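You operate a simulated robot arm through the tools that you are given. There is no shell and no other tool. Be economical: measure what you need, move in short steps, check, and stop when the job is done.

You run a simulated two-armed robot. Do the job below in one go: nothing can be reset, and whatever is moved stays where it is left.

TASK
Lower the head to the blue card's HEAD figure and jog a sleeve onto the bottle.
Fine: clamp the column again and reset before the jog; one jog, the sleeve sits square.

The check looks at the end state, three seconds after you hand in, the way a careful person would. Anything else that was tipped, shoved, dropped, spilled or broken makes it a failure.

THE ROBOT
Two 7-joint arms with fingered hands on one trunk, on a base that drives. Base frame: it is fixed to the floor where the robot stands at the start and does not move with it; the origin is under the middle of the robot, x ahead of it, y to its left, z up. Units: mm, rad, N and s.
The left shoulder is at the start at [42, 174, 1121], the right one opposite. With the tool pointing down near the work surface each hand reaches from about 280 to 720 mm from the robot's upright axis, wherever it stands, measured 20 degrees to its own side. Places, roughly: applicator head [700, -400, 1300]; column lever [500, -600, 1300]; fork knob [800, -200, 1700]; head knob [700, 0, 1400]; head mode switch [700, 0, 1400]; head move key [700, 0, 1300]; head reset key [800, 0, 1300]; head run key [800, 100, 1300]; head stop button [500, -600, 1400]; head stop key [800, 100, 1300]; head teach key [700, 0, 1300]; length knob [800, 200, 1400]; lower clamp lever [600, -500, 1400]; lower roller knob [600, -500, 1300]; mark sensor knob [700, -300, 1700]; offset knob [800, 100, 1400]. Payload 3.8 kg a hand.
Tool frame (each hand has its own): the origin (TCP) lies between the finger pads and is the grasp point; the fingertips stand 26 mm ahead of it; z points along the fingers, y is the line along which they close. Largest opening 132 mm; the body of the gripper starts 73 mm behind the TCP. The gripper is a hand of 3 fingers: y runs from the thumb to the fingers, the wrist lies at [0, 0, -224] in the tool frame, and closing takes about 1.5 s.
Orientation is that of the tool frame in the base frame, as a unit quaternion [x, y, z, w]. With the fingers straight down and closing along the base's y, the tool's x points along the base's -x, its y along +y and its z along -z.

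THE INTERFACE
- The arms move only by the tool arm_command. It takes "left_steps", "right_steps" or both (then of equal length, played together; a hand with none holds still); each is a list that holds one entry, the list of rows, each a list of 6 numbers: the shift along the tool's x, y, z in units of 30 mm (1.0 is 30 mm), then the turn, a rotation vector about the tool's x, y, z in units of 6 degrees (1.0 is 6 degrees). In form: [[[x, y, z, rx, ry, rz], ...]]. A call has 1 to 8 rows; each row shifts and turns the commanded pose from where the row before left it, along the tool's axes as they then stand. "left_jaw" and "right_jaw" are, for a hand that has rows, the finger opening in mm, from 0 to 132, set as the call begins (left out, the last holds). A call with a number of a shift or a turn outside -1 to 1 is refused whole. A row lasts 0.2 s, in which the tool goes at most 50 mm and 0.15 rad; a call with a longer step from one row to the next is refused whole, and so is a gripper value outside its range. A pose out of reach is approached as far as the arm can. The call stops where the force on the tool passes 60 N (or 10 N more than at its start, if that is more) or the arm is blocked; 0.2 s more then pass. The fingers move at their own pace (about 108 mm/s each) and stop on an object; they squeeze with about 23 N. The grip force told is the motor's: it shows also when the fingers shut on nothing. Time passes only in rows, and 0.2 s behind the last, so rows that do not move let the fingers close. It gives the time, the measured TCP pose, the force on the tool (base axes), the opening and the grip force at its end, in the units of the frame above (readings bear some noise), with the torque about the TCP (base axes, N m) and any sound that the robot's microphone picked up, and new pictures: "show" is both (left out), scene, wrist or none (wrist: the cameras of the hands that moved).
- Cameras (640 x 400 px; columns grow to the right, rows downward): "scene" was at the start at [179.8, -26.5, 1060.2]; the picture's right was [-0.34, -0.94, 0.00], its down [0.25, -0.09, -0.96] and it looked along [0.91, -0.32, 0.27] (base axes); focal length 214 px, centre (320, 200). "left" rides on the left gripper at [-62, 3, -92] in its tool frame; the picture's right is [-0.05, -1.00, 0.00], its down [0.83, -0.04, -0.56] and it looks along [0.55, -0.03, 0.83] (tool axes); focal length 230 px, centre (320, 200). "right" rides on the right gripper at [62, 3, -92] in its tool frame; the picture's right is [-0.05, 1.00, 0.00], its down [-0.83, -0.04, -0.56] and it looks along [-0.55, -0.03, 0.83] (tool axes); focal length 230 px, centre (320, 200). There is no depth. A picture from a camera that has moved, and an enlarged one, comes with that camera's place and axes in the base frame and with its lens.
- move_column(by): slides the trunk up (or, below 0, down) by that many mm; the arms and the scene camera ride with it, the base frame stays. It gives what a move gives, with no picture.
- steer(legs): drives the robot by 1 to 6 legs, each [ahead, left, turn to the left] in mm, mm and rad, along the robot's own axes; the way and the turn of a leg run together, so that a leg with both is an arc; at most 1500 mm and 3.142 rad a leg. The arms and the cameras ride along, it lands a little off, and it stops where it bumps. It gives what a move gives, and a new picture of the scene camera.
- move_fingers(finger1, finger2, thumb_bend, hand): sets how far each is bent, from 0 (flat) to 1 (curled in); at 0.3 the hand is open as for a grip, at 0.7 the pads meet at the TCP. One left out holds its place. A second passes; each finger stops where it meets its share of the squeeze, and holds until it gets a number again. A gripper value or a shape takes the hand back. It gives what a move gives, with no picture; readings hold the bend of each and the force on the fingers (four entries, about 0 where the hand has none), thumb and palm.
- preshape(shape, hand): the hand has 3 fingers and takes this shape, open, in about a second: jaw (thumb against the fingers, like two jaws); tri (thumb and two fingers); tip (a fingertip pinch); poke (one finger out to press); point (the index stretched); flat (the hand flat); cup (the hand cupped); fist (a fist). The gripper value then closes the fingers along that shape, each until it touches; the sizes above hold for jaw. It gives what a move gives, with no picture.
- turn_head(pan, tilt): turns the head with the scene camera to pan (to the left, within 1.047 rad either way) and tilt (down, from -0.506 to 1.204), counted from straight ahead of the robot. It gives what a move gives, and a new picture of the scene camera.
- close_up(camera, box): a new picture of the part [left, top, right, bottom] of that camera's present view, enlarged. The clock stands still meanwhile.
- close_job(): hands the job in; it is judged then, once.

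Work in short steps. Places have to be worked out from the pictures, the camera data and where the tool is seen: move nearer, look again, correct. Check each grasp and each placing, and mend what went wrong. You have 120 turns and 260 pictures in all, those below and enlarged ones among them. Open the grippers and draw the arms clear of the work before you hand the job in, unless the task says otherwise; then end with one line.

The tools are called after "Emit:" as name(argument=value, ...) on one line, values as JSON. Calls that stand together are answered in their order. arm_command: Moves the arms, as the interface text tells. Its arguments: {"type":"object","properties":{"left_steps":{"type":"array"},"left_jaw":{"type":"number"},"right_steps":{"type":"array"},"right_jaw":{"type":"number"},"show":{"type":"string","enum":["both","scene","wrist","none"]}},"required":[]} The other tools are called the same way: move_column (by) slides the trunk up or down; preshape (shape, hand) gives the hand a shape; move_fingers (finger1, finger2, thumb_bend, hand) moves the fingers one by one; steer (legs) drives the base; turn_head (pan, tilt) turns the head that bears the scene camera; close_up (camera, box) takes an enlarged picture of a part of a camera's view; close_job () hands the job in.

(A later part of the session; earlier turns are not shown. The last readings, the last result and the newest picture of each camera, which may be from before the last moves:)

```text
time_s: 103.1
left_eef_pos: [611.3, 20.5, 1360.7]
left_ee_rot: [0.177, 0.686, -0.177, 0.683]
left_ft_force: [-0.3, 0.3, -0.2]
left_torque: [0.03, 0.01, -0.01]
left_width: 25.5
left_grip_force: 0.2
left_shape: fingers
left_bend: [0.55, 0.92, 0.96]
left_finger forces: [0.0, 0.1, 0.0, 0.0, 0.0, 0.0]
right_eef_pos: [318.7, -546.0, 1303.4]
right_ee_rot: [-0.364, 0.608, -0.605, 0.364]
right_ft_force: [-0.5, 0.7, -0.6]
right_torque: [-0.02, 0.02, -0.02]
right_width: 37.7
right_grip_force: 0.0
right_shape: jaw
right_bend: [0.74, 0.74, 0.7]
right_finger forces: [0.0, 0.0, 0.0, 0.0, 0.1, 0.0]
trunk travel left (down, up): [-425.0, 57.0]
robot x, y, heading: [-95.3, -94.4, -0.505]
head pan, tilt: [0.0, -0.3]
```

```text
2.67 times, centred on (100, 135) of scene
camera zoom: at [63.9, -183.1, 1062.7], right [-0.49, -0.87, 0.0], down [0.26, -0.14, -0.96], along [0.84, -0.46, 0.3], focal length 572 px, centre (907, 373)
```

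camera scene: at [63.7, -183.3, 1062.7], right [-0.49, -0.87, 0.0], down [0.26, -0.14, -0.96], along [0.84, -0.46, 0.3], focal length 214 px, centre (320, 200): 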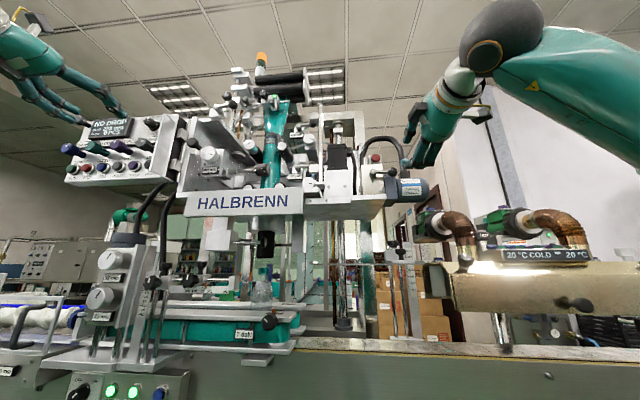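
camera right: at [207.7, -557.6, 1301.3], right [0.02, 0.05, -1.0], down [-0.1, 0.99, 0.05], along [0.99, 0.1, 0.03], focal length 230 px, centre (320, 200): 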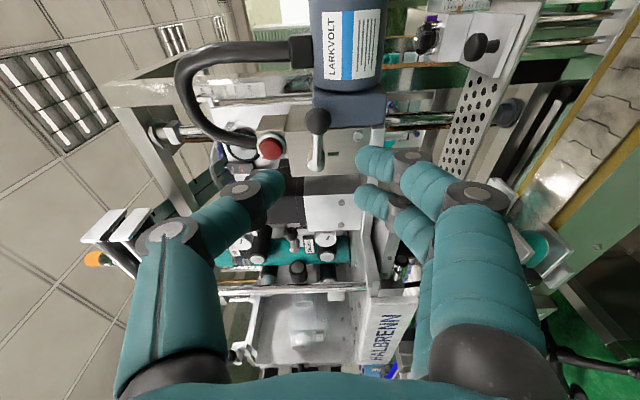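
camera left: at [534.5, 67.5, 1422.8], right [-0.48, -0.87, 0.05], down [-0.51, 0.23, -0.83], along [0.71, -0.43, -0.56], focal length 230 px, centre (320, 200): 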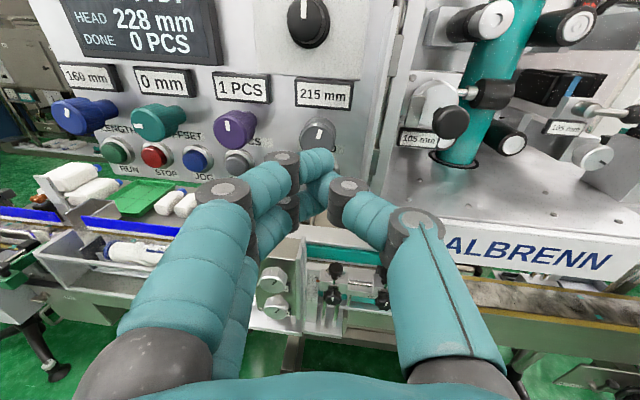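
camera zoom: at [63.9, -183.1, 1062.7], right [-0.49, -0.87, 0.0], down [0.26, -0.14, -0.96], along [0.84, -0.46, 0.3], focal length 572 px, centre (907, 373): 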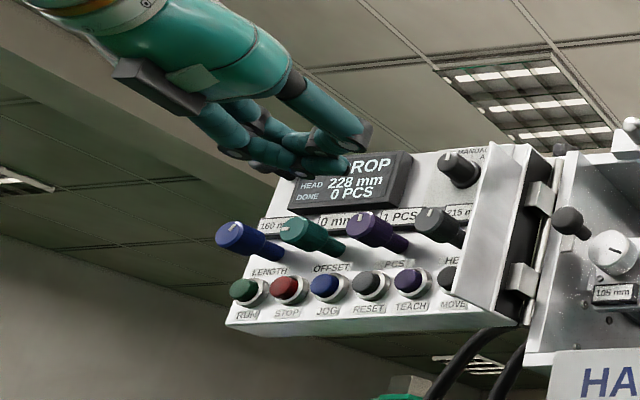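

One finger stays out at the upper left. I place its tip in front of the MOVE key (estimated depth ~630–645 along the machine axis, z≈1318).

Emit:
arm_command(left_steps=[[[0.9, -0.5, 0, 0, 0, 0], [0.9, -0.5, 0, 0, 0, 0], [0, 0, 0.8, 0, 0, 0], [0, 0, 0.8, 0, 0, 0]]], show="wrist")

Emit:
close_up(camera="left", box=[200, 60, 400, 220])

Emit:
close_up(camera="scene", box=[40, 80, 200, 210])

```text
time_s: 104.1
left_eef_pos: [639.6, -31.2, 1307.7]
left_ee_rot: [0.177, 0.685, -0.177, 0.684]
left_ft_force: [0.2, 0.2, 0.0]
left_torque: [-0.01, 0.02, 0.02]
left_width: 27.1
left_grip_force: 0.0
left_shape: fingers
left_bend: [0.55, 0.93, 0.97]
left_finger forces: [0.0, 0.0, 0.0, 0.0, 0.0, 0.0]
right_eef_pos: [319.3, -546.8, 1302.2]
right_ee_rot: [-0.364, 0.607, -0.605, 0.365]
right_ft_force: [0.8, 0.3, -0.4]
right_torque: [0.0, -0.01, -0.02]
right_width: 37.9
right_grip_force: 0.1
right_shape: jaw
right_bend: [0.74, 0.74, 0.7]
right_finger forces: [0.1, 0.1, 0.1, 0.0, 0.1, 0.0]
trunk travel left (down, up): [-425.0, 57.0]
robot x, y, heading: [-95.4, -99.3, -0.505]
head pan, tilt: [0.0, -0.3]
camera left: at [562.8, 16.1, 1369.9], right [-0.48, -0.87, 0.05], down [-0.51, 0.23, -0.83], along [0.71, -0.43, -0.56], focal length 230 px, centre (320, 200)
```

left: 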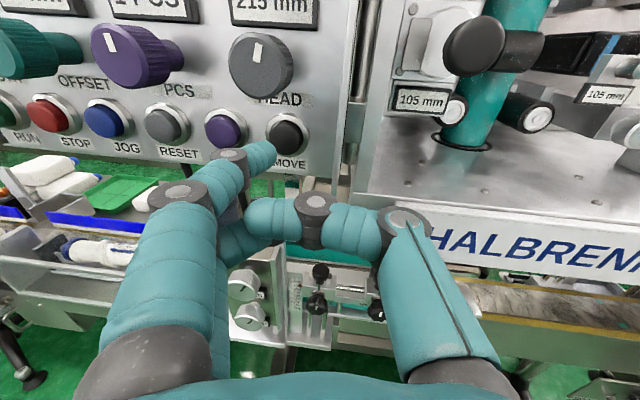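

```text
2.50 times, centred on (300, 140) of left
camera zoom: at [562.8, 16.1, 1369.9], right [-0.48, -0.87, 0.05], down [-0.51, 0.23, -0.83], along [0.71, -0.43, -0.56], focal length 575 px, centre (370, 350)
```

zoom: 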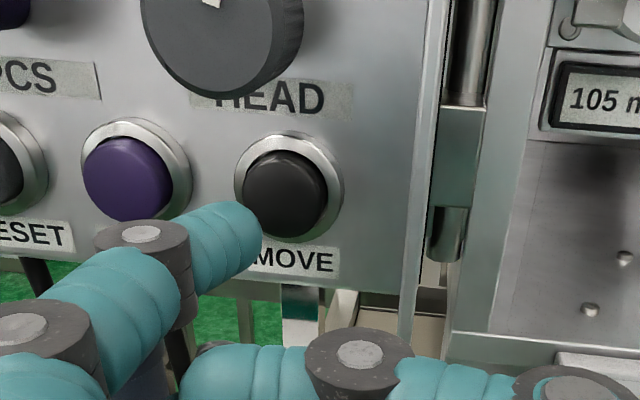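

```text
3.08 times, centred on (120, 145) of scene
camera zoom: at [64.5, -183.4, 1062.5], right [-0.49, -0.87, 0.0], down [0.26, -0.14, -0.96], along [0.84, -0.46, 0.3], focal length 660 px, centre (935, 369)
```

zoom: 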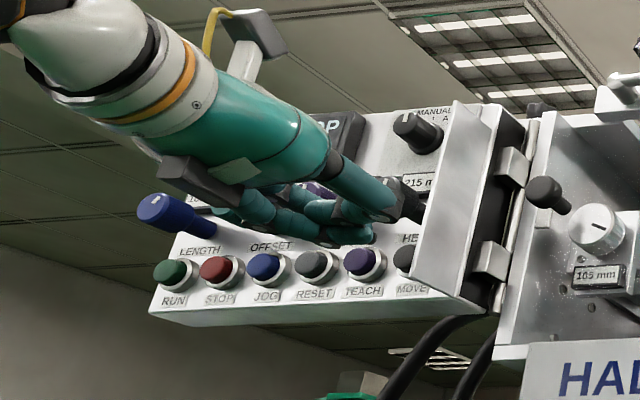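

MOVE key is at depth ≈640, z≈1315, laterally aligned with the fingertip. I lower 7 mm and advance in steps, then watch force and the display.

Emit:
arm_command(left_steps=[[[0.23, 0, 0.5, 0, 0, 0], [0, 0, 0.5, 0, 0, 0]]], show="none")

Emit:
close_up(camera="left", box=[200, 60, 400, 220])

```text
time_s: 104.7
left_eef_pos: [665.8, -43.4, 1299.7]
left_ee_rot: [0.177, 0.686, -0.177, 0.683]
left_ft_force: [-0.7, -0.2, -0.2]
left_torque: [0.0, 0.0, 0.02]
left_width: 28.1
left_grip_force: 0.0
left_shape: fingers
left_bend: [0.55, 0.93, 0.98]
left_finger forces: [0.2, 0.0, 0.1, 0.0, 0.0, 0.1]
right_eef_pos: [318.4, -547.2, 1301.8]
right_ee_rot: [-0.364, 0.607, -0.605, 0.365]
right_ft_force: [0.6, -0.1, 0.4]
right_torque: [-0.04, -0.02, 0.0]
right_width: 37.7
right_grip_force: 0.0
right_shape: jaw
right_bend: [0.74, 0.74, 0.7]
right_finger forces: [0.0, 0.1, 0.0, 0.1, 0.1, 0.0]
trunk travel left (down, up): [-425.0, 57.0]
robot x, y, heading: [-100.6, -95.7, -0.508]
head pan, tilt: [0.0, -0.3]
```

```text
2.50 times, centred on (300, 140) of left
camera zoom: at [587.8, 3.5, 1361.6], right [-0.48, -0.87, 0.05], down [-0.51, 0.23, -0.83], along [0.71, -0.43, -0.56], focal length 575 px, centre (370, 350)
```

zoom: 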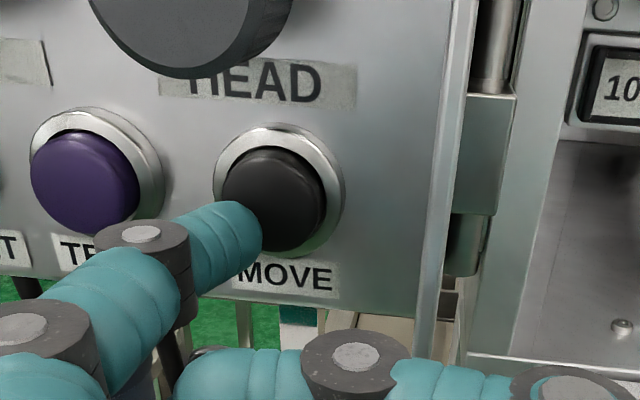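

Nearly there; the tip is about 4 mm left of the key centre. I correct and press forward in small rows.

Emit:
arm_command(left_steps=[[[0, -0.13, 0.2, 0, 0, 0], [0, 0, 0.2, 0, 0, 0]]], show="none")

Emit:
close_up(camera="left", box=[200, 60, 400, 220])

```text
time_s: 105.3
left_eef_pos: [671.2, -51.5, 1301.0]
left_ee_rot: [0.176, 0.685, -0.176, 0.684]
left_ft_force: [-14.9, 10.8, -4.0]
left_torque: [-0.11, 0.02, 0.44]
left_width: 30.1
left_grip_force: 6.4
left_shape: fingers
left_bend: [0.57, 0.96, 0.98]
left_finger forces: [12.9, 0.0, 0.0, 0.1, 0.0, 0.0]
right_eef_pos: [315.3, -545.2, 1305.7]
right_ee_rot: [0.364, -0.606, 0.606, -0.365]
right_ft_force: [0.2, -0.4, -0.5]
right_torque: [0.0, 0.02, 0.02]
right_width: 37.6
right_grip_force: 0.0
right_shape: jaw
right_bend: [0.74, 0.74, 0.7]
right_finger forces: [0.0, 0.0, 0.0, 0.0, 0.1, 0.0]
trunk travel left (down, up): [-425.0, 57.0]
robot x, y, heading: [-96.4, -96.5, -0.508]
head pan, tilt: [0.0, -0.3]
heard: click
```

```text
2.50 times, centred on (300, 140) of left
camera zoom: at [594.0, -3.3, 1363.8], right [-0.48, -0.87, 0.05], down [-0.51, 0.23, -0.83], along [0.71, -0.43, -0.56], focal length 575 px, centre (370, 350)
```

zoom: 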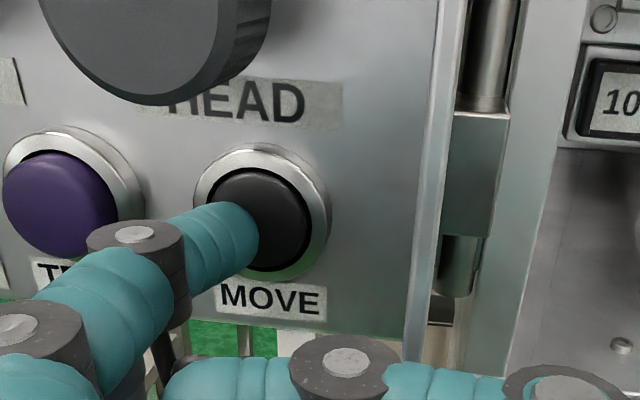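

A click was heard and force shows. I hold a moment and check the display.

Emit:
arm_command(left_steps=[[[0, 0, 0, 0, 0, 0], [0, 0, 0, 0, 0, 0], [0, 0, 0, 0, 0, 0], [0, 0, 0, 0, 0, 0], [0, 0, 0, 0, 0, 0]]], show="wrist")

Emit:
close_up(camera="scene", box=[40, 80, 200, 210])

Emit:
close_up(camera="scene", box=[180, 170, 420, 350])

```text
time_s: 106.5
left_eef_pos: [672.8, -51.6, 1301.2]
left_ee_rot: [0.176, 0.686, -0.178, 0.683]
left_ft_force: [-14.0, 10.9, -5.3]
left_torque: [-0.17, 0.08, 0.66]
left_width: 30.4
left_grip_force: 8.4
left_shape: fingers
left_bend: [0.58, 0.96, 0.99]
left_finger forces: [17.5, 0.1, 0.0, 0.0, 0.1, 0.0]
right_eef_pos: [317.3, -545.4, 1305.2]
right_ee_rot: [-0.364, 0.606, -0.606, 0.365]
right_ft_force: [0.1, -0.1, 0.2]
right_torque: [-0.02, 0.0, -0.02]
right_width: 37.7
right_grip_force: 0.1
right_shape: jaw
right_bend: [0.74, 0.74, 0.7]
right_finger forces: [0.0, 0.0, 0.0, 0.0, 0.0, 0.0]
trunk travel left (down, up): [-425.0, 57.0]
robot x, y, heading: [-95.1, -95.0, -0.508]
head pan, tilt: [0.0, -0.3]
camera left: at [595.0, -4.0, 1362.8], right [-0.48, -0.87, 0.05], down [-0.51, 0.23, -0.83], along [0.71, -0.43, -0.56], focal length 230 px, centre (320, 200)
```

left: 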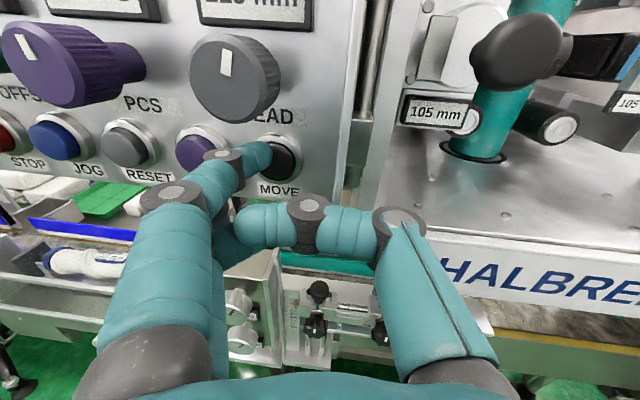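

```text
3.08 times, centred on (120, 145) of scene
camera zoom: at [62.5, -181.5, 1063.0], right [-0.49, -0.87, 0.0], down [0.26, -0.14, -0.95], along [0.83, -0.46, 0.3], focal length 660 px, centre (935, 369)
```

zoom: 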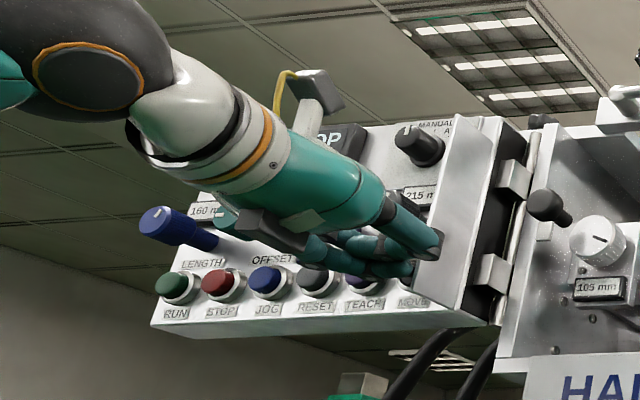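

```text
2.22 times, centred on (300, 260) of scene
camera zoom: at [62.5, -181.5, 1063.0], right [-0.49, -0.87, 0.0], down [0.26, -0.14, -0.95], along [0.83, -0.46, 0.3], focal length 477 px, centre (364, 67)
```

zoom: 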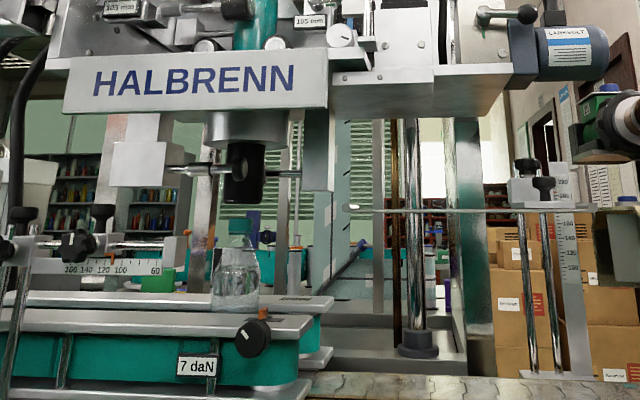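

The panel has descended with the head. I draw the finger back and read the display.

Emit:
arm_command(left_steps=[[[0, 0, -1, 0, 0, 0], [0, 0, -1, 0, 0, 0], [0, 0.5, -1, 0, 0, 0]]], show="none")

Emit:
close_up(camera="scene", box=[40, 80, 200, 210])

Emit:
close_up(camera="left", box=[60, 0, 400, 200])

```text
time_s: 107.3
left_eef_pos: [600.8, 5.0, 1300.6]
left_ee_rot: [0.177, 0.686, -0.177, 0.683]
left_ft_force: [0.7, 0.1, -0.3]
left_torque: [-0.02, -0.01, 0.0]
left_width: 30.9
left_grip_force: 0.1
left_shape: fingers
left_bend: [0.55, 0.96, 0.99]
left_finger forces: [0.0, 0.0, 0.0, 0.1, 0.0, 0.0]
right_eef_pos: [318.0, -546.8, 1304.1]
right_ee_rot: [-0.364, 0.607, -0.605, 0.364]
right_ft_force: [0.8, 0.4, 0.1]
right_torque: [-0.01, 0.0, 0.01]
right_width: 37.5
right_grip_force: 0.1
right_shape: jaw
right_bend: [0.74, 0.74, 0.7]
right_finger forces: [0.0, 0.0, 0.1, 0.0, 0.0, 0.1]
trunk travel left (down, up): [-425.0, 57.0]
robot x, y, heading: [-93.7, -95.4, -0.504]
head pan, tilt: [0.0, -0.3]
```

```text
3.08 times, centred on (120, 145) of scene
camera zoom: at [64.0, -182.7, 1062.7], right [-0.49, -0.87, 0.0], down [0.26, -0.14, -0.96], along [0.84, -0.46, 0.3], focal length 660 px, centre (935, 369)
```

zoom: 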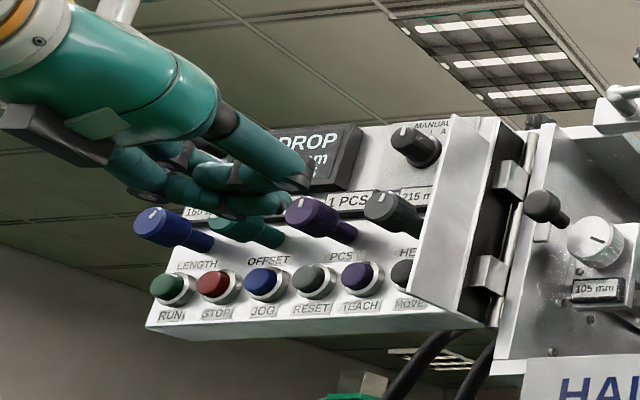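

```text
1.88 times, centred on (230, 100) of left
camera zoom: at [523.3, 52.7, 1362.4], right [-0.48, -0.87, 0.05], down [-0.51, 0.23, -0.83], along [0.71, -0.43, -0.56], focal length 433 px, centre (489, 388)
```

zoom: 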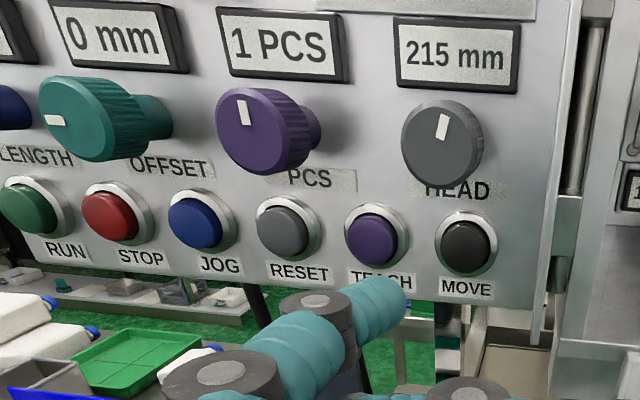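

The hand blocks the display; I lower the left hand and recheck.

Emit:
arm_command(left_steps=[[[1, 0, -0.5, 0, 0, 0], [1, 0, -0.5, 0, 0, 0], [1, 0, 0, 0, 0, 0], [1, 0, 0, 0, 0, 0]]], show="none")

Emit:
close_up(camera="scene", box=[40, 80, 200, 210])

Emit:
close_up(camera="scene", box=[330, 100, 450, 220])

```text
time_s: 108.3
left_eef_pos: [578.3, 17.1, 1181.5]
left_ee_rot: [0.176, 0.686, -0.176, 0.684]
left_ft_force: [0.5, 0.1, 0.6]
left_torque: [-0.01, 0.01, 0.01]
left_width: 30.8
left_grip_force: 0.1
left_shape: fingers
left_bend: [0.55, 0.96, 0.99]
left_finger forces: [0.0, 0.0, 0.0, 0.0, 0.0, 0.1]
right_eef_pos: [318.2, -546.9, 1304.4]
right_ee_rot: [-0.365, 0.607, -0.605, 0.364]
right_ft_force: [0.3, 0.3, 0.1]
right_torque: [-0.03, -0.01, 0.01]
right_width: 37.9
right_grip_force: 0.0
right_shape: jaw
right_bend: [0.74, 0.74, 0.7]
right_finger forces: [0.1, 0.1, 0.0, 0.0, 0.0, 0.0]
trunk travel left (down, up): [-425.0, 57.0]
robot x, y, heading: [-97.5, -92.3, -0.51]
head pan, tilt: [0.0, -0.3]
```

```text
3.08 times, centred on (120, 145) of scene
camera zoom: at [64.0, -183.0, 1062.7], right [-0.49, -0.87, 0.0], down [0.26, -0.14, -0.96], along [0.84, -0.46, 0.3], focal length 660 px, centre (935, 369)
```

zoom: 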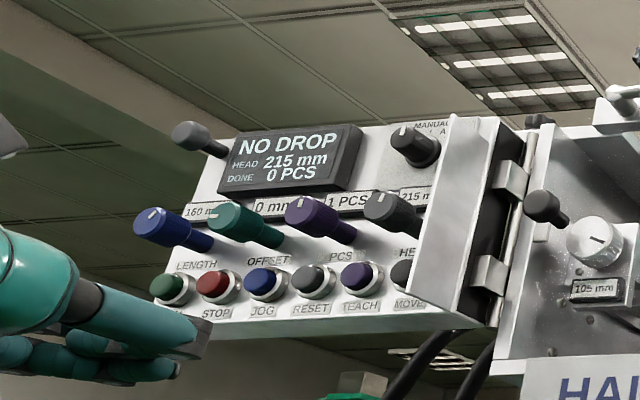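

```text
3.33 times, centred on (390, 160) of scene
camera zoom: at [64.0, -183.0, 1062.7], right [-0.49, -0.87, 0.0], down [0.26, -0.14, -0.96], along [0.84, -0.46, 0.3], focal length 715 px, centre (87, 333)
```

zoom: 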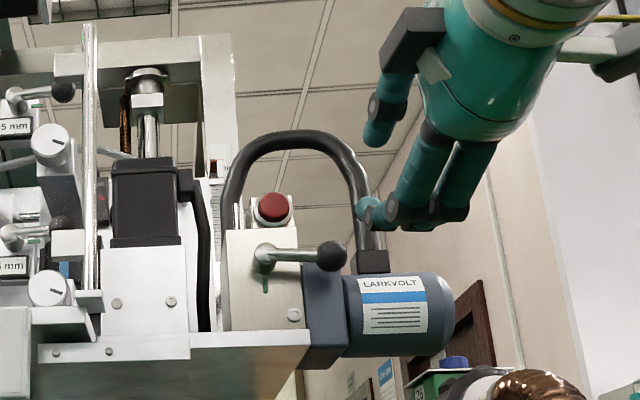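

HEAD reads 215 mm. Now I return the right hand to the lever ball, which moved 13 mm down: lower 13 mm first, then advance 90 mm and look.

Emit:
arm_command(right_steps=[[[0, 0.43, 0, 0, 0, 0], [0, 0, 1, 0, 0, 0], [0, 0, 1, 0, 0, 0], [0, 0, 0.9, 0, 0, 0]]], right_jaw=42, show="none")

Emit:
close_up(camera="right", box=[200, 90, 400, 290])

Emit:
close_up(camera="scene", box=[330, 100, 450, 220])

```text
time_s: 109.3
left_eef_pos: [577.7, 17.5, 1182.5]
left_ee_rot: [0.176, 0.686, -0.176, 0.684]
left_ft_force: [0.4, -0.3, -0.8]
left_torque: [0.0, 0.01, -0.02]
left_width: 31.1
left_grip_force: 0.0
left_shape: fingers
left_bend: [0.55, 0.96, 0.99]
left_finger forces: [0.0, 0.0, 0.0, 0.1, 0.0, 0.0]
right_eef_pos: [397.9, -589.2, 1291.4]
right_ee_rot: [-0.364, 0.607, -0.605, 0.365]
right_ft_force: [-0.2, -0.2, 0.8]
right_torque: [0.03, 0.02, 0.01]
right_width: 41.6
right_grip_force: 0.1
right_shape: jaw
right_bend: [0.74, 0.74, 0.7]
right_finger forces: [0.1, 0.0, 0.0, 0.0, 0.0, 0.0]
trunk travel left (down, up): [-425.0, 57.0]
robot x, y, heading: [-98.0, -94.0, -0.509]
head pan, tilt: [0.0, -0.3]
```

```text
2.00 times, centred on (300, 190) of right
camera zoom: at [288.0, -601.6, 1288.4], right [0.02, 0.05, -1.0], down [-0.1, 0.99, 0.05], along [0.99, 0.1, 0.03], focal length 460 px, centre (360, 220)
```

zoom: 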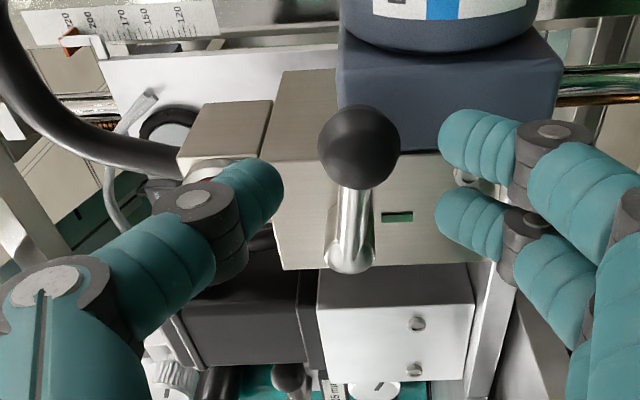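

```text
3.33 times, centred on (390, 160) of scene
camera zoom: at [64.2, -183.2, 1062.7], right [-0.49, -0.87, 0.0], down [0.26, -0.14, -0.96], along [0.84, -0.46, 0.3], focal length 715 px, centre (87, 333)
```

zoom: 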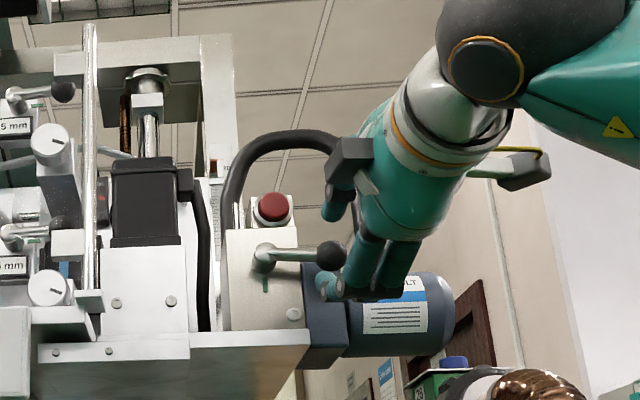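

The ball is centred between thumb and fingers. I advance 17 mm and grip.

Emit:
arm_command(right_steps=[[[0, 0, 0.57, 0, 0, 0], [0, 0, 0, 0, 0, 0]]], right_jaw=42, show="none")

Emit:
arm_command(right_steps=[[[0, 0, 0, 0, 0, 0], [0, 0, 0, 0, 0, 0], [0, 0, 0, 0, 0, 0], [0, 0, 0, 0, 0, 0]]], right_jaw=0, show="none")

Emit:
close_up(camera="right", box=[200, 90, 400, 290])

```text
time_s: 109.9
left_eef_pos: [579.0, 17.3, 1183.3]
left_ee_rot: [0.177, 0.686, -0.177, 0.683]
left_ft_force: [0.6, -0.5, 0.0]
left_torque: [-0.01, 0.01, 0.01]
left_width: 30.8
left_grip_force: 0.1
left_shape: fingers
left_bend: [0.55, 0.96, 0.99]
left_finger forces: [0.0, 0.0, 0.0, 0.0, 0.0, 0.0]
right_eef_pos: [412.0, -597.0, 1291.1]
right_ee_rot: [-0.364, 0.607, -0.606, 0.364]
right_ft_force: [-0.4, -0.4, -0.4]
right_torque: [0.01, 0.03, 0.0]
right_width: 41.5
right_grip_force: 0.1
right_shape: jaw
right_bend: [0.74, 0.74, 0.7]
right_finger forces: [0.0, 0.1, 0.0, 0.1, 0.0, 0.0]
trunk travel left (down, up): [-425.0, 57.0]
robot x, y, heading: [-94.4, -95.3, -0.508]
head pan, tilt: [0.0, -0.3]
```

```text
time_s: 110.9
left_eef_pos: [577.3, 17.3, 1181.7]
left_ee_rot: [0.176, 0.686, -0.177, 0.683]
left_ft_force: [0.1, 0.2, 0.0]
left_torque: [0.02, 0.01, 0.0]
left_width: 31.2
left_grip_force: 0.0
left_shape: fingers
left_bend: [0.55, 0.96, 0.99]
left_finger forces: [0.0, 0.1, 0.0, 0.1, 0.1, 0.0]
right_eef_pos: [412.7, -596.3, 1289.8]
right_ee_rot: [-0.365, 0.607, -0.605, 0.365]
right_ft_force: [1.3, -0.8, -0.5]
right_torque: [-0.02, 0.0, 0.02]
right_width: 15.5
right_grip_force: 23.3
right_shape: jaw
right_bend: [0.72, 0.71, 0.7]
right_finger forces: [11.1, 8.3, 0.0, 0.1, 19.9, 0.0]
trunk travel left (down, up): [-425.0, 57.0]
robot x, y, heading: [-95.6, -95.6, -0.506]
head pan, tilt: [0.0, -0.3]
```

```text
2.00 times, centred on (300, 190) of right
camera zoom: at [303.3, -608.3, 1288.1], right [0.02, 0.05, -1.0], down [-0.1, 0.99, 0.05], along [0.99, 0.1, 0.03], focal length 460 px, centre (360, 220)
```

zoom: 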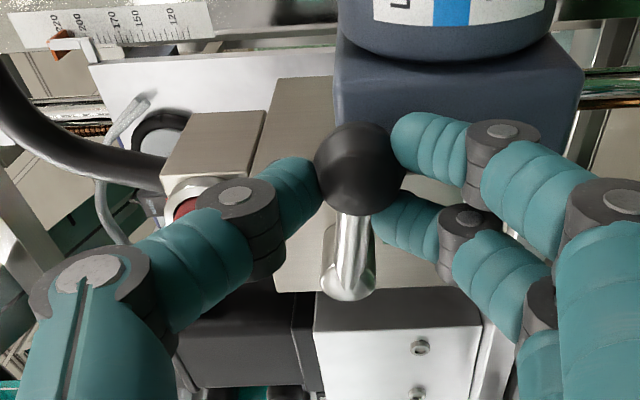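

Solid grip again. I swing the lever back toward vertical: 8 rows first.

Emit:
arm_command(right_steps=[[[0, 0.15, 0, 0, 0, 1], [0, 0.15, 0, 0, 0, 1], [0, 0.15, 0, 0, 0, 1], [0, 0.15, 0, 0, 0, 1], [0, 0.15, 0, 0, 0, 1], [0, 0.15, 0, 0, 0, 1], [0, 0.15, 0, 0, 0, 1], [0, 0.15, 0, 0, 0, 1]]], show="none")

Emit:
close_up(camera="right", box=[200, 90, 400, 290])

```text
time_s: 112.7
left_eef_pos: [581.1, 18.2, 1182.0]
left_ee_rot: [0.177, 0.686, -0.179, 0.682]
left_ft_force: [-0.4, 0.2, 1.1]
left_torque: [0.0, 0.02, 0.02]
left_width: 30.8
left_grip_force: 0.0
left_shape: fingers
left_bend: [0.55, 0.96, 0.99]
left_finger forces: [0.1, 0.1, 0.0, 0.0, 0.0, 0.0]
right_eef_pos: [420.1, -584.2, 1260.1]
right_ee_rot: [-0.085, 0.702, -0.404, 0.58]
right_ft_force: [16.8, 1.8, 8.8]
right_torque: [-0.25, -0.12, 0.21]
right_width: 14.5
right_grip_force: 22.9
right_shape: jaw
right_bend: [0.72, 0.71, 0.7]
right_finger forces: [9.0, 10.2, 0.1, 0.1, 17.8, 0.0]
trunk travel left (down, up): [-425.0, 57.0]
robot x, y, heading: [-96.4, -94.0, -0.506]
head pan, tilt: [0.0, -0.3]
```

```text
2.00 times, centred on (300, 190) of right
camera zoom: at [321.3, -574.6, 1213.5], right [0.36, 0.69, -0.63], down [-0.25, 0.72, 0.65], along [0.9, -0.08, 0.43], focal length 460 px, centre (360, 220)
```

zoom: 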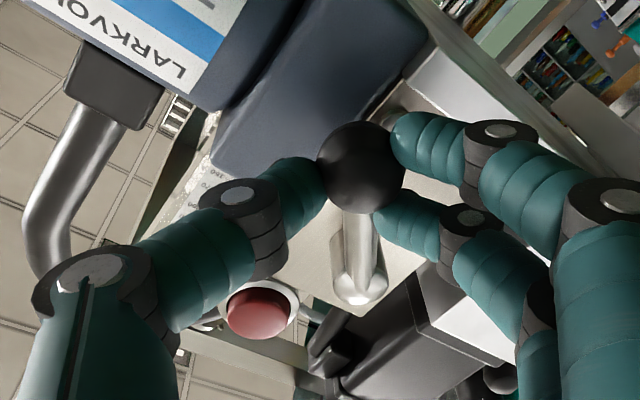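

Halfway, lever follows. I continue the remaining 42 degrees with a slight forward correction.

Emit:
arm_command(right_steps=[[[0, 0.15, 0.1, 0, 0, 1], [0, 0.15, 0.05, 0, 0, 1], [0, 0.15, 0, 0, 0, 1], [0, 0.15, 0, 0, 0, 1], [0, 0.15, 0, 0, 0, 1], [0, 0.15, 0, 0, 0, 1]]], show="none")

Emit:
close_up(camera="right", box=[200, 90, 400, 290])

```text
time_s: 114.1
left_eef_pos: [578.3, 18.5, 1182.5]
left_ee_rot: [0.178, 0.685, -0.179, 0.683]
left_ft_force: [0.3, 0.0, -0.3]
left_torque: [-0.02, 0.01, -0.02]
left_width: 30.7
left_grip_force: 0.0
left_shape: fingers
left_bend: [0.55, 0.96, 0.99]
left_finger forces: [0.0, 0.0, 0.0, 0.1, 0.0, 0.0]
right_eef_pos: [432.5, -565.3, 1248.4]
right_ee_rot: [0.137, 0.693, -0.207, 0.677]
right_ft_force: [7.6, 0.9, 14.9]
right_torque: [-0.35, -0.21, 0.04]
right_width: 14.6
right_grip_force: 23.4
right_shape: jaw
right_bend: [0.71, 0.71, 0.7]
right_finger forces: [9.9, 13.8, 0.0, 0.0, 19.0, 0.1]
trunk travel left (down, up): [-425.0, 57.0]
robot x, y, heading: [-98.4, -92.9, -0.507]
head pan, tilt: [0.0, -0.3]
```

```text
2.00 times, centred on (300, 190) of right
camera zoom: at [351.1, -525.0, 1188.5], right [0.47, 0.88, -0.05], down [-0.47, 0.3, 0.83], along [0.75, -0.37, 0.56], focal length 460 px, centre (360, 220)
```

zoom: 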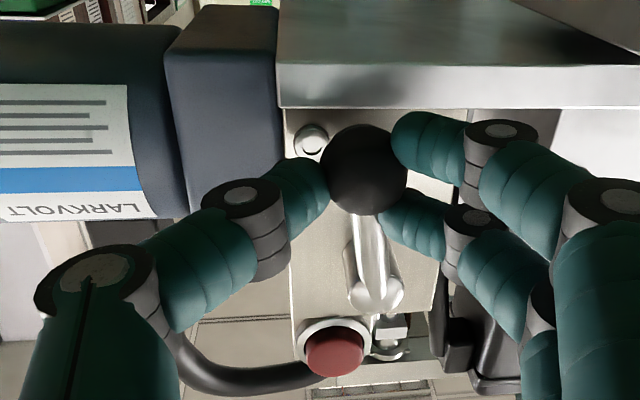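

Lever is nearly vertical. I push on toward the left past vertical until the stop reacts.

Emit:
arm_command(right_steps=[[[0, 0.2, 0, 0, 0, 1], [0, 0.2, 0, 0, 0, 0]]], show="none")

Emit:
close_up(camera="right", box=[200, 90, 400, 290])

```text
time_s: 114.7
left_eef_pos: [578.0, 17.0, 1182.8]
left_ee_rot: [0.177, 0.686, -0.177, 0.683]
left_ft_force: [0.3, 0.1, 0.0]
left_torque: [0.0, 0.01, 0.04]
left_width: 31.2
left_grip_force: 0.1
left_shape: fingers
left_bend: [0.55, 0.96, 0.99]
left_finger forces: [0.0, 0.0, 0.0, 0.0, 0.1, 0.0]
right_eef_pos: [436.6, -558.2, 1247.3]
right_ee_rot: [0.175, 0.685, -0.172, 0.686]
right_ft_force: [4.8, -7.2, 16.3]
right_torque: [-0.19, -0.28, -0.13]
right_width: 13.8
right_grip_force: 22.5
right_shape: jaw
right_bend: [0.72, 0.71, 0.7]
right_finger forces: [7.5, 13.5, 0.1, 0.0, 21.0, 0.0]
trunk travel left (down, up): [-425.0, 57.0]
robot x, y, heading: [-94.9, -98.3, -0.507]
head pan, tilt: [0.0, -0.3]
```

```text
2.00 times, centred on (300, 190) of right
camera zoom: at [358.1, -511.6, 1187.3], right [0.47, 0.88, 0.06], down [-0.51, 0.22, 0.83], along [0.72, -0.42, 0.56], focal length 460 px, centre (360, 220)
```

zoom: 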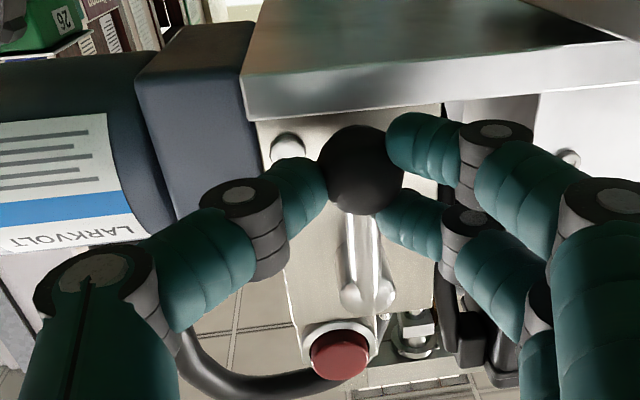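

Tangential reaction is still small; I push 8 mm more to the left to find the stop.

Emit:
arm_command(right_steps=[[[0, 0.15, 0, 0, 0, 0], [0, 0.15, 0, 0, 0, 0], [0, 0, 0, 0, 0, 0]]], show="none")

Emit:
close_up(camera="right", box=[200, 90, 400, 290])

```text
time_s: 115.5
left_eef_pos: [575.7, 15.5, 1182.7]
left_ee_rot: [0.177, 0.685, -0.176, 0.684]
left_ft_force: [-0.3, 0.5, -0.2]
left_torque: [0.02, 0.0, 0.02]
left_width: 30.9
left_grip_force: 0.1
left_shape: fingers
left_bend: [0.55, 0.96, 0.99]
left_finger forces: [0.0, 0.1, 0.0, 0.0, 0.0, 0.0]
right_eef_pos: [438.4, -552.7, 1248.3]
right_ee_rot: [0.176, 0.685, -0.173, 0.685]
right_ft_force: [-10.2, -17.8, 14.4]
right_torque: [-0.33, -0.15, -0.46]
right_width: 15.1
right_grip_force: 23.6
right_shape: jaw
right_bend: [0.73, 0.71, 0.7]
right_finger forces: [5.0, 7.7, 0.0, 0.0, 30.4, 0.0]
trunk travel left (down, up): [-425.0, 57.0]
robot x, y, heading: [-97.0, -94.7, -0.506]
head pan, tilt: [0.0, -0.3]
```

```text
2.00 times, centred on (300, 190) of right
camera zoom: at [360.1, -505.0, 1187.1], right [0.48, 0.88, 0.05], down [-0.51, 0.22, 0.83], along [0.72, -0.42, 0.55], focal length 460 px, centre (360, 220)
```

zoom: 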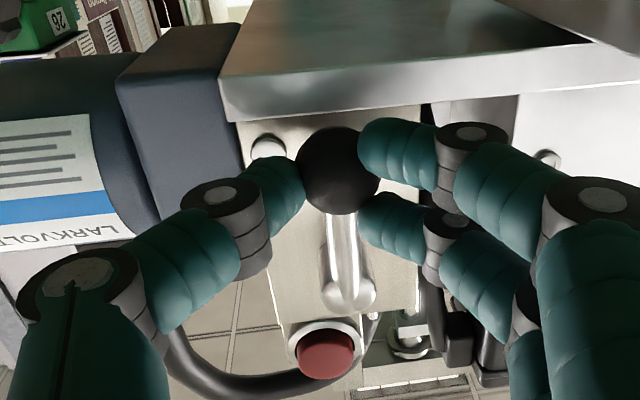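

20 N reaction: the lever is home against its stop. I open and retreat straight back.

Emit:
arm_command(right_steps=[[[0, -0.15, 0, 0, 0, 0], [0, 0, 0, 0, 0, 0], [0, 0, 0, 0, 0, 0], [0, 0, -1, 0, 0, 0], [0, 0, -1, 0, 0, 0], [0, 0, -1, 0, 0, 0], [0, 0, -1, 0, 0, 0]]], right_jaw=48, show="wrist")

Emit:
close_up(camera="right", box=[240, 60, 420, 240])

Emit:
close_up(camera="scene", box=[330, 100, 450, 220])

Emit:
close_up(camera="scene", box=[40, 80, 200, 210])

```text
time_s: 117.1
left_eef_pos: [577.3, 16.3, 1182.4]
left_ee_rot: [0.176, 0.686, -0.177, 0.683]
left_ft_force: [1.1, -0.6, -0.6]
left_torque: [0.02, 0.02, -0.02]
left_width: 30.9
left_grip_force: 0.0
left_shape: fingers
left_bend: [0.55, 0.96, 0.99]
left_finger forces: [0.0, 0.1, 0.0, 0.0, 0.0, 0.1]
right_eef_pos: [336.8, -496.2, 1245.8]
right_ee_rot: [0.172, 0.687, -0.171, 0.685]
right_ft_force: [-1.0, 0.0, 0.2]
right_torque: [-0.01, -0.02, -0.01]
right_width: 48.0
right_grip_force: 0.1
right_shape: jaw
right_bend: [0.74, 0.74, 0.7]
right_finger forces: [0.1, 0.1, 0.1, 0.0, 0.0, 0.1]
trunk travel left (down, up): [-425.0, 57.0]
robot x, y, heading: [-94.6, -99.4, -0.505]
head pan, tilt: [0.0, -0.3]
camera right: at [257.2, -450.0, 1185.1], right [0.47, 0.88, 0.05], down [-0.51, 0.22, 0.83], along [0.72, -0.42, 0.55], focal length 230 px, centre (320, 200)
```

right: 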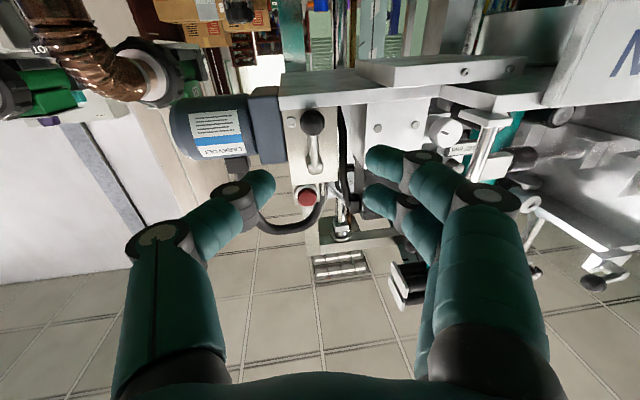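

```text
2.22 times, centred on (330, 150) of right
camera zoom: at [257.2, -450.0, 1185.1], right [0.47, 0.88, 0.05], down [-0.51, 0.22, 0.83], along [0.72, -0.42, 0.55], focal length 511 px, centre (298, 311)
```

zoom: 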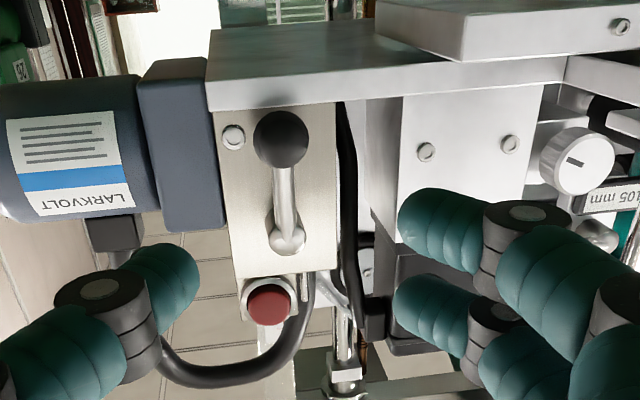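

```text
3.33 times, centred on (390, 160) of scene
camera zoom: at [63.8, -183.1, 1062.7], right [-0.49, -0.87, 0.0], down [0.26, -0.14, -0.96], along [0.84, -0.46, 0.3], focal length 715 px, centre (87, 333)
```

zoom: 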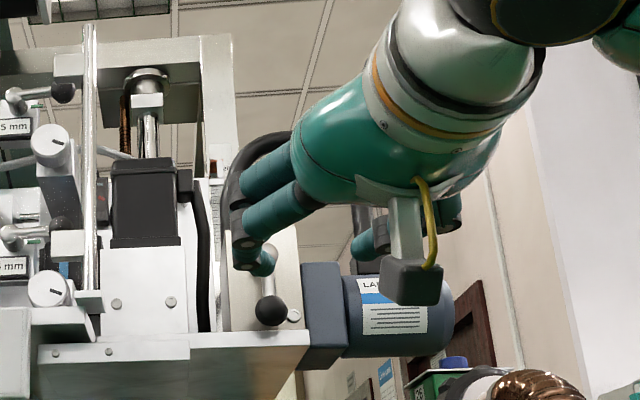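

```text
3.08 times, centred on (120, 145) of scene
camera zoom: at [63.8, -183.1, 1062.7], right [-0.49, -0.87, 0.0], down [0.26, -0.14, -0.96], along [0.84, -0.46, 0.3], focal length 660 px, centre (935, 369)
```

zoom: 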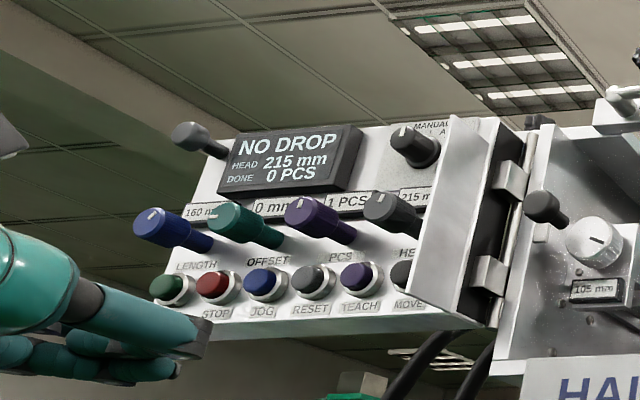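

The lever is clamped, vertical on its mark, and HEAD shows 215 mm. Next RESET: by wrist-view triangulation it lies 84 mm left of MOVE, z≈1304. I bring the fingertip in front of it.

Emit:
arm_command(left_steps=[[[0, 0.8, 0, 0, 0, 0], [0, 0.8, 0, 0, 0, 0], [-0.9, 0.7, 0, 0, 0, 0], [-0.9, 0, 0, 0, 0, 0], [-0.9, 0, 0.5, 0, 0, 0], [-0.9, 0, 0.5, 0, 0, 0], [0, 0, 0.6, 0, 0, 0], [0, 0, 0.6, 0, 0, 0]]], show="wrist")

Emit:
close_up(camera="left", box=[180, 60, 380, 220])

```text
time_s: 118.9
left_eef_pos: [666.9, 46.5, 1291.4]
left_ee_rot: [0.177, 0.686, -0.177, 0.683]
left_ft_force: [0.3, 0.5, -0.4]
left_torque: [0.0, 0.04, 0.0]
left_width: 31.0
left_grip_force: 0.1
left_shape: fingers
left_bend: [0.55, 0.96, 0.99]
left_finger forces: [0.0, 0.1, 0.1, 0.0, 0.0, 0.0]
right_eef_pos: [337.9, -496.6, 1245.1]
right_ee_rot: [0.171, 0.687, -0.17, 0.686]
right_ft_force: [-0.4, -1.0, 0.3]
right_torque: [-0.01, 0.01, -0.01]
right_width: 47.9
right_grip_force: 0.0
right_shape: jaw
right_bend: [0.74, 0.74, 0.7]
right_finger forces: [0.1, 0.1, 0.1, 0.2, 0.0, 0.1]
trunk travel left (down, up): [-425.0, 57.0]
robot x, y, heading: [-96.7, -95.8, -0.506]
head pan, tilt: [0.0, -0.3]
camera left: at [589.5, 93.0, 1352.4], right [-0.48, -0.87, 0.05], down [-0.51, 0.23, -0.83], along [0.71, -0.43, -0.56], focal length 230 px, centre (320, 200)
```

left: 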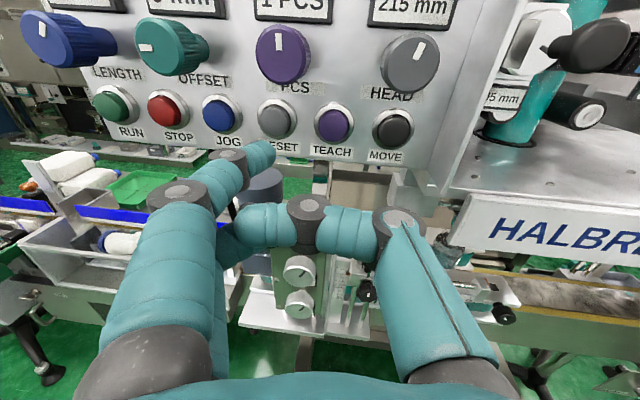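

```text
2.50 times, centred on (280, 140) of left
camera zoom: at [589.5, 93.0, 1352.4], right [-0.48, -0.87, 0.05], down [-0.51, 0.23, -0.83], along [0.71, -0.43, -0.56], focal length 575 px, centre (420, 350)
```

zoom: 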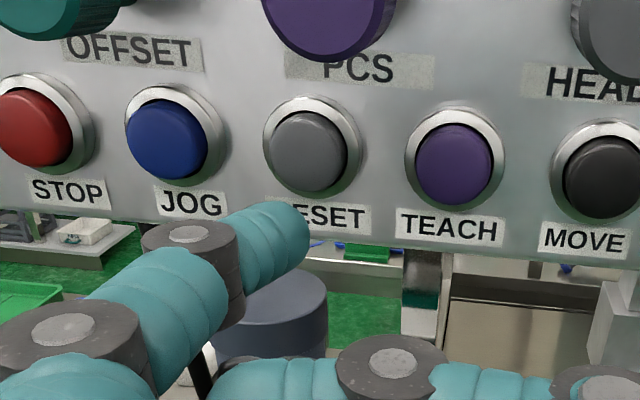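

The tip would land ~5 mm right of RESET's centre; I shift left 5 mm, up 2 mm, and advance 36 mm.

Emit:
arm_command(left_steps=[[[-0.06, 0.17, 0.4, 0, 0, 0], [0, 0, 0.4, 0, 0, 0], [0, 0, 0.4, 0, 0, 0]]], show="none")

Emit:
close_up(camera="left", box=[180, 60, 380, 220])

```text
time_s: 119.7
left_eef_pos: [702.0, 32.8, 1292.0]
left_ee_rot: [0.177, 0.686, -0.177, 0.683]
left_ft_force: [0.8, 0.3, 0.9]
left_torque: [-0.01, -0.01, -0.02]
left_width: 31.0
left_grip_force: 0.0
left_shape: fingers
left_bend: [0.55, 0.96, 0.99]
left_finger forces: [0.0, 0.1, 0.0, 0.0, 0.0, 0.1]
right_eef_pos: [337.3, -495.7, 1246.3]
right_ee_rot: [0.171, 0.687, -0.17, 0.686]
right_ft_force: [-0.4, 0.2, -0.3]
right_torque: [-0.01, 0.03, -0.01]
right_width: 47.8
right_grip_force: 0.0
right_shape: jaw
right_bend: [0.74, 0.74, 0.7]
right_finger forces: [0.0, 0.1, 0.0, 0.0, 0.0, 0.0]
trunk travel left (down, up): [-425.0, 57.0]
robot x, y, heading: [-95.3, -95.8, -0.504]
head pan, tilt: [0.0, -0.3]
```

```text
2.50 times, centred on (280, 140) of left
camera zoom: at [623.9, 79.8, 1353.0], right [-0.48, -0.87, 0.05], down [-0.51, 0.23, -0.83], along [0.71, -0.43, -0.56], focal length 575 px, centre (420, 350)
```

zoom: 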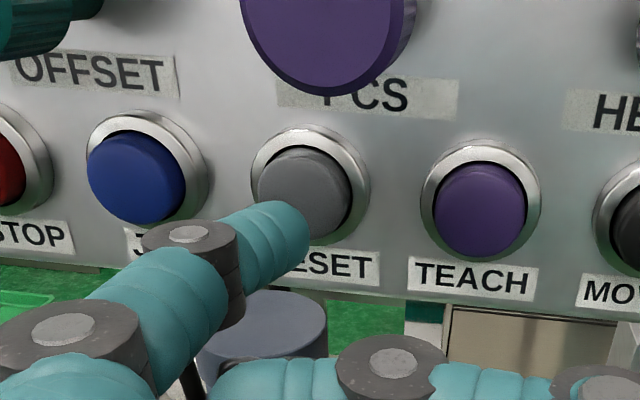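

Well aligned; I press forward 14 mm in small rows, with 3 mm up.

Emit:
arm_command(left_steps=[[[-0.1, 0, 0.16, 0, 0, 0], [0, 0, 0.16, 0, 0, 0], [0, 0, 0.16, 0, 0, 0]]], show="none")

Emit:
close_up(camera="left", box=[180, 60, 380, 220])

Emit:
close_up(camera="scene", box=[40, 80, 200, 210])

```text
time_s: 120.5
left_eef_pos: [715.0, 27.3, 1292.4]
left_ee_rot: [0.177, 0.686, -0.177, 0.684]
left_ft_force: [0.0, 0.1, 0.1]
left_torque: [0.01, -0.04, -0.03]
left_width: 30.8
left_grip_force: 0.1
left_shape: fingers
left_bend: [0.55, 0.96, 0.99]
left_finger forces: [0.0, 0.0, 0.1, 0.0, 0.0, 0.1]
right_eef_pos: [337.2, -496.7, 1245.4]
right_ee_rot: [0.171, 0.687, -0.169, 0.685]
right_ft_force: [-0.1, -1.0, -0.2]
right_torque: [-0.04, 0.0, -0.03]
right_width: 48.1
right_grip_force: 0.0
right_shape: jaw
right_bend: [0.74, 0.74, 0.7]
right_finger forces: [0.0, 0.1, 0.0, 0.1, 0.1, 0.1]
trunk travel left (down, up): [-425.0, 57.0]
robot x, y, heading: [-95.6, -93.3, -0.503]
head pan, tilt: [0.0, -0.3]
```

```text
2.50 times, centred on (280, 140) of left
camera zoom: at [637.6, 74.0, 1354.6], right [-0.48, -0.87, 0.05], down [-0.51, 0.23, -0.83], along [0.71, -0.43, -0.56], focal length 575 px, centre (420, 350)
```

zoom: 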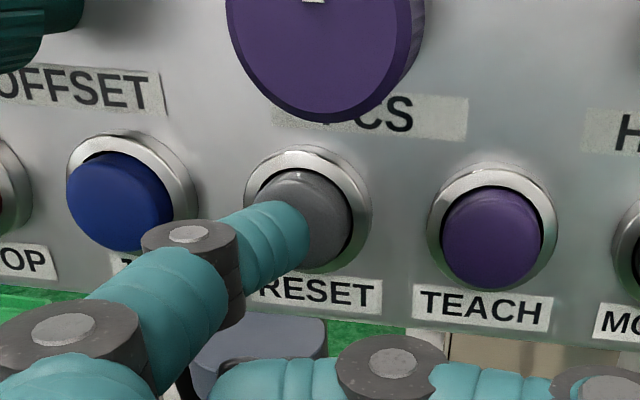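

```text
3.08 times, centred on (120, 145) of scene
camera zoom: at [64.1, -183.2, 1062.7], right [-0.49, -0.87, 0.0], down [0.26, -0.14, -0.96], along [0.84, -0.46, 0.3], focal length 660 px, centre (935, 369)
```

zoom: 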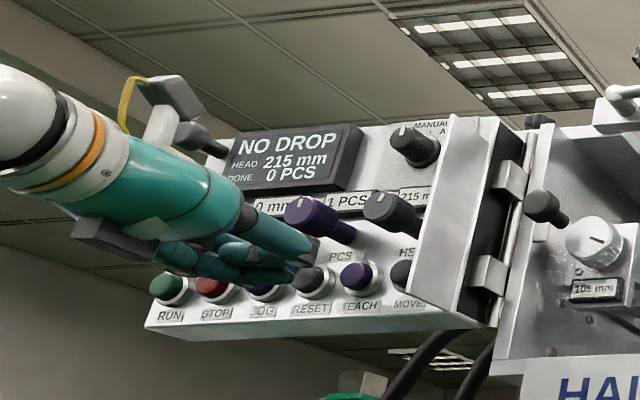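

No contact yet. I advance 4 mm per row a bit further, watching force.

Emit:
arm_command(left_steps=[[[0, 0, 0.14, 0, 0, 0], [0, 0, 0.14, 0, 0, 0]]], show="none")

Emit:
close_up(camera="scene", box=[40, 80, 200, 210])

```text
time_s: 121.1
left_eef_pos: [721.7, 23.3, 1292.7]
left_ee_rot: [0.177, 0.686, -0.177, 0.684]
left_ft_force: [-2.3, 1.2, -0.9]
left_torque: [0.0, 0.01, 0.06]
left_width: 30.9
left_grip_force: 1.5
left_shape: fingers
left_bend: [0.55, 0.96, 0.99]
left_finger forces: [2.4, 0.1, 0.0, 0.0, 0.0, 0.1]
right_eef_pos: [335.9, -495.7, 1246.5]
right_ee_rot: [0.171, 0.687, -0.17, 0.686]
right_ft_force: [0.3, -0.3, 0.0]
right_torque: [0.02, 0.0, -0.02]
right_width: 48.0
right_grip_force: 0.0
right_shape: jaw
right_bend: [0.74, 0.74, 0.7]
right_finger forces: [0.1, 0.1, 0.1, 0.0, 0.1, 0.0]
trunk travel left (down, up): [-425.0, 57.0]
robot x, y, heading: [-96.5, -97.7, -0.508]
head pan, tilt: [0.0, -0.3]
heard: click
```

```text
3.08 times, centred on (120, 145) of scene
camera zoom: at [63.6, -182.8, 1062.8], right [-0.48, -0.87, 0.0], down [0.26, -0.14, -0.96], along [0.84, -0.46, 0.3], focal length 660 px, centre (935, 369)
```

zoom: 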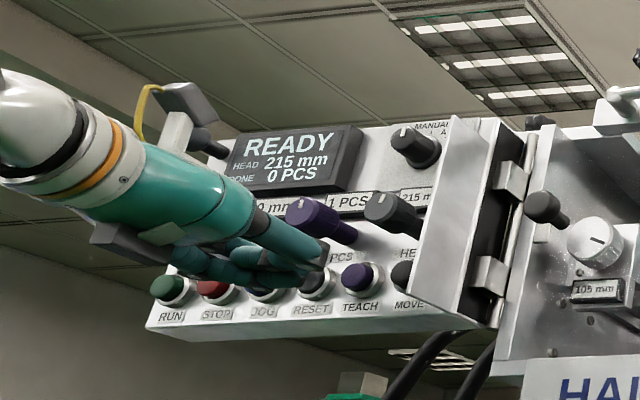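

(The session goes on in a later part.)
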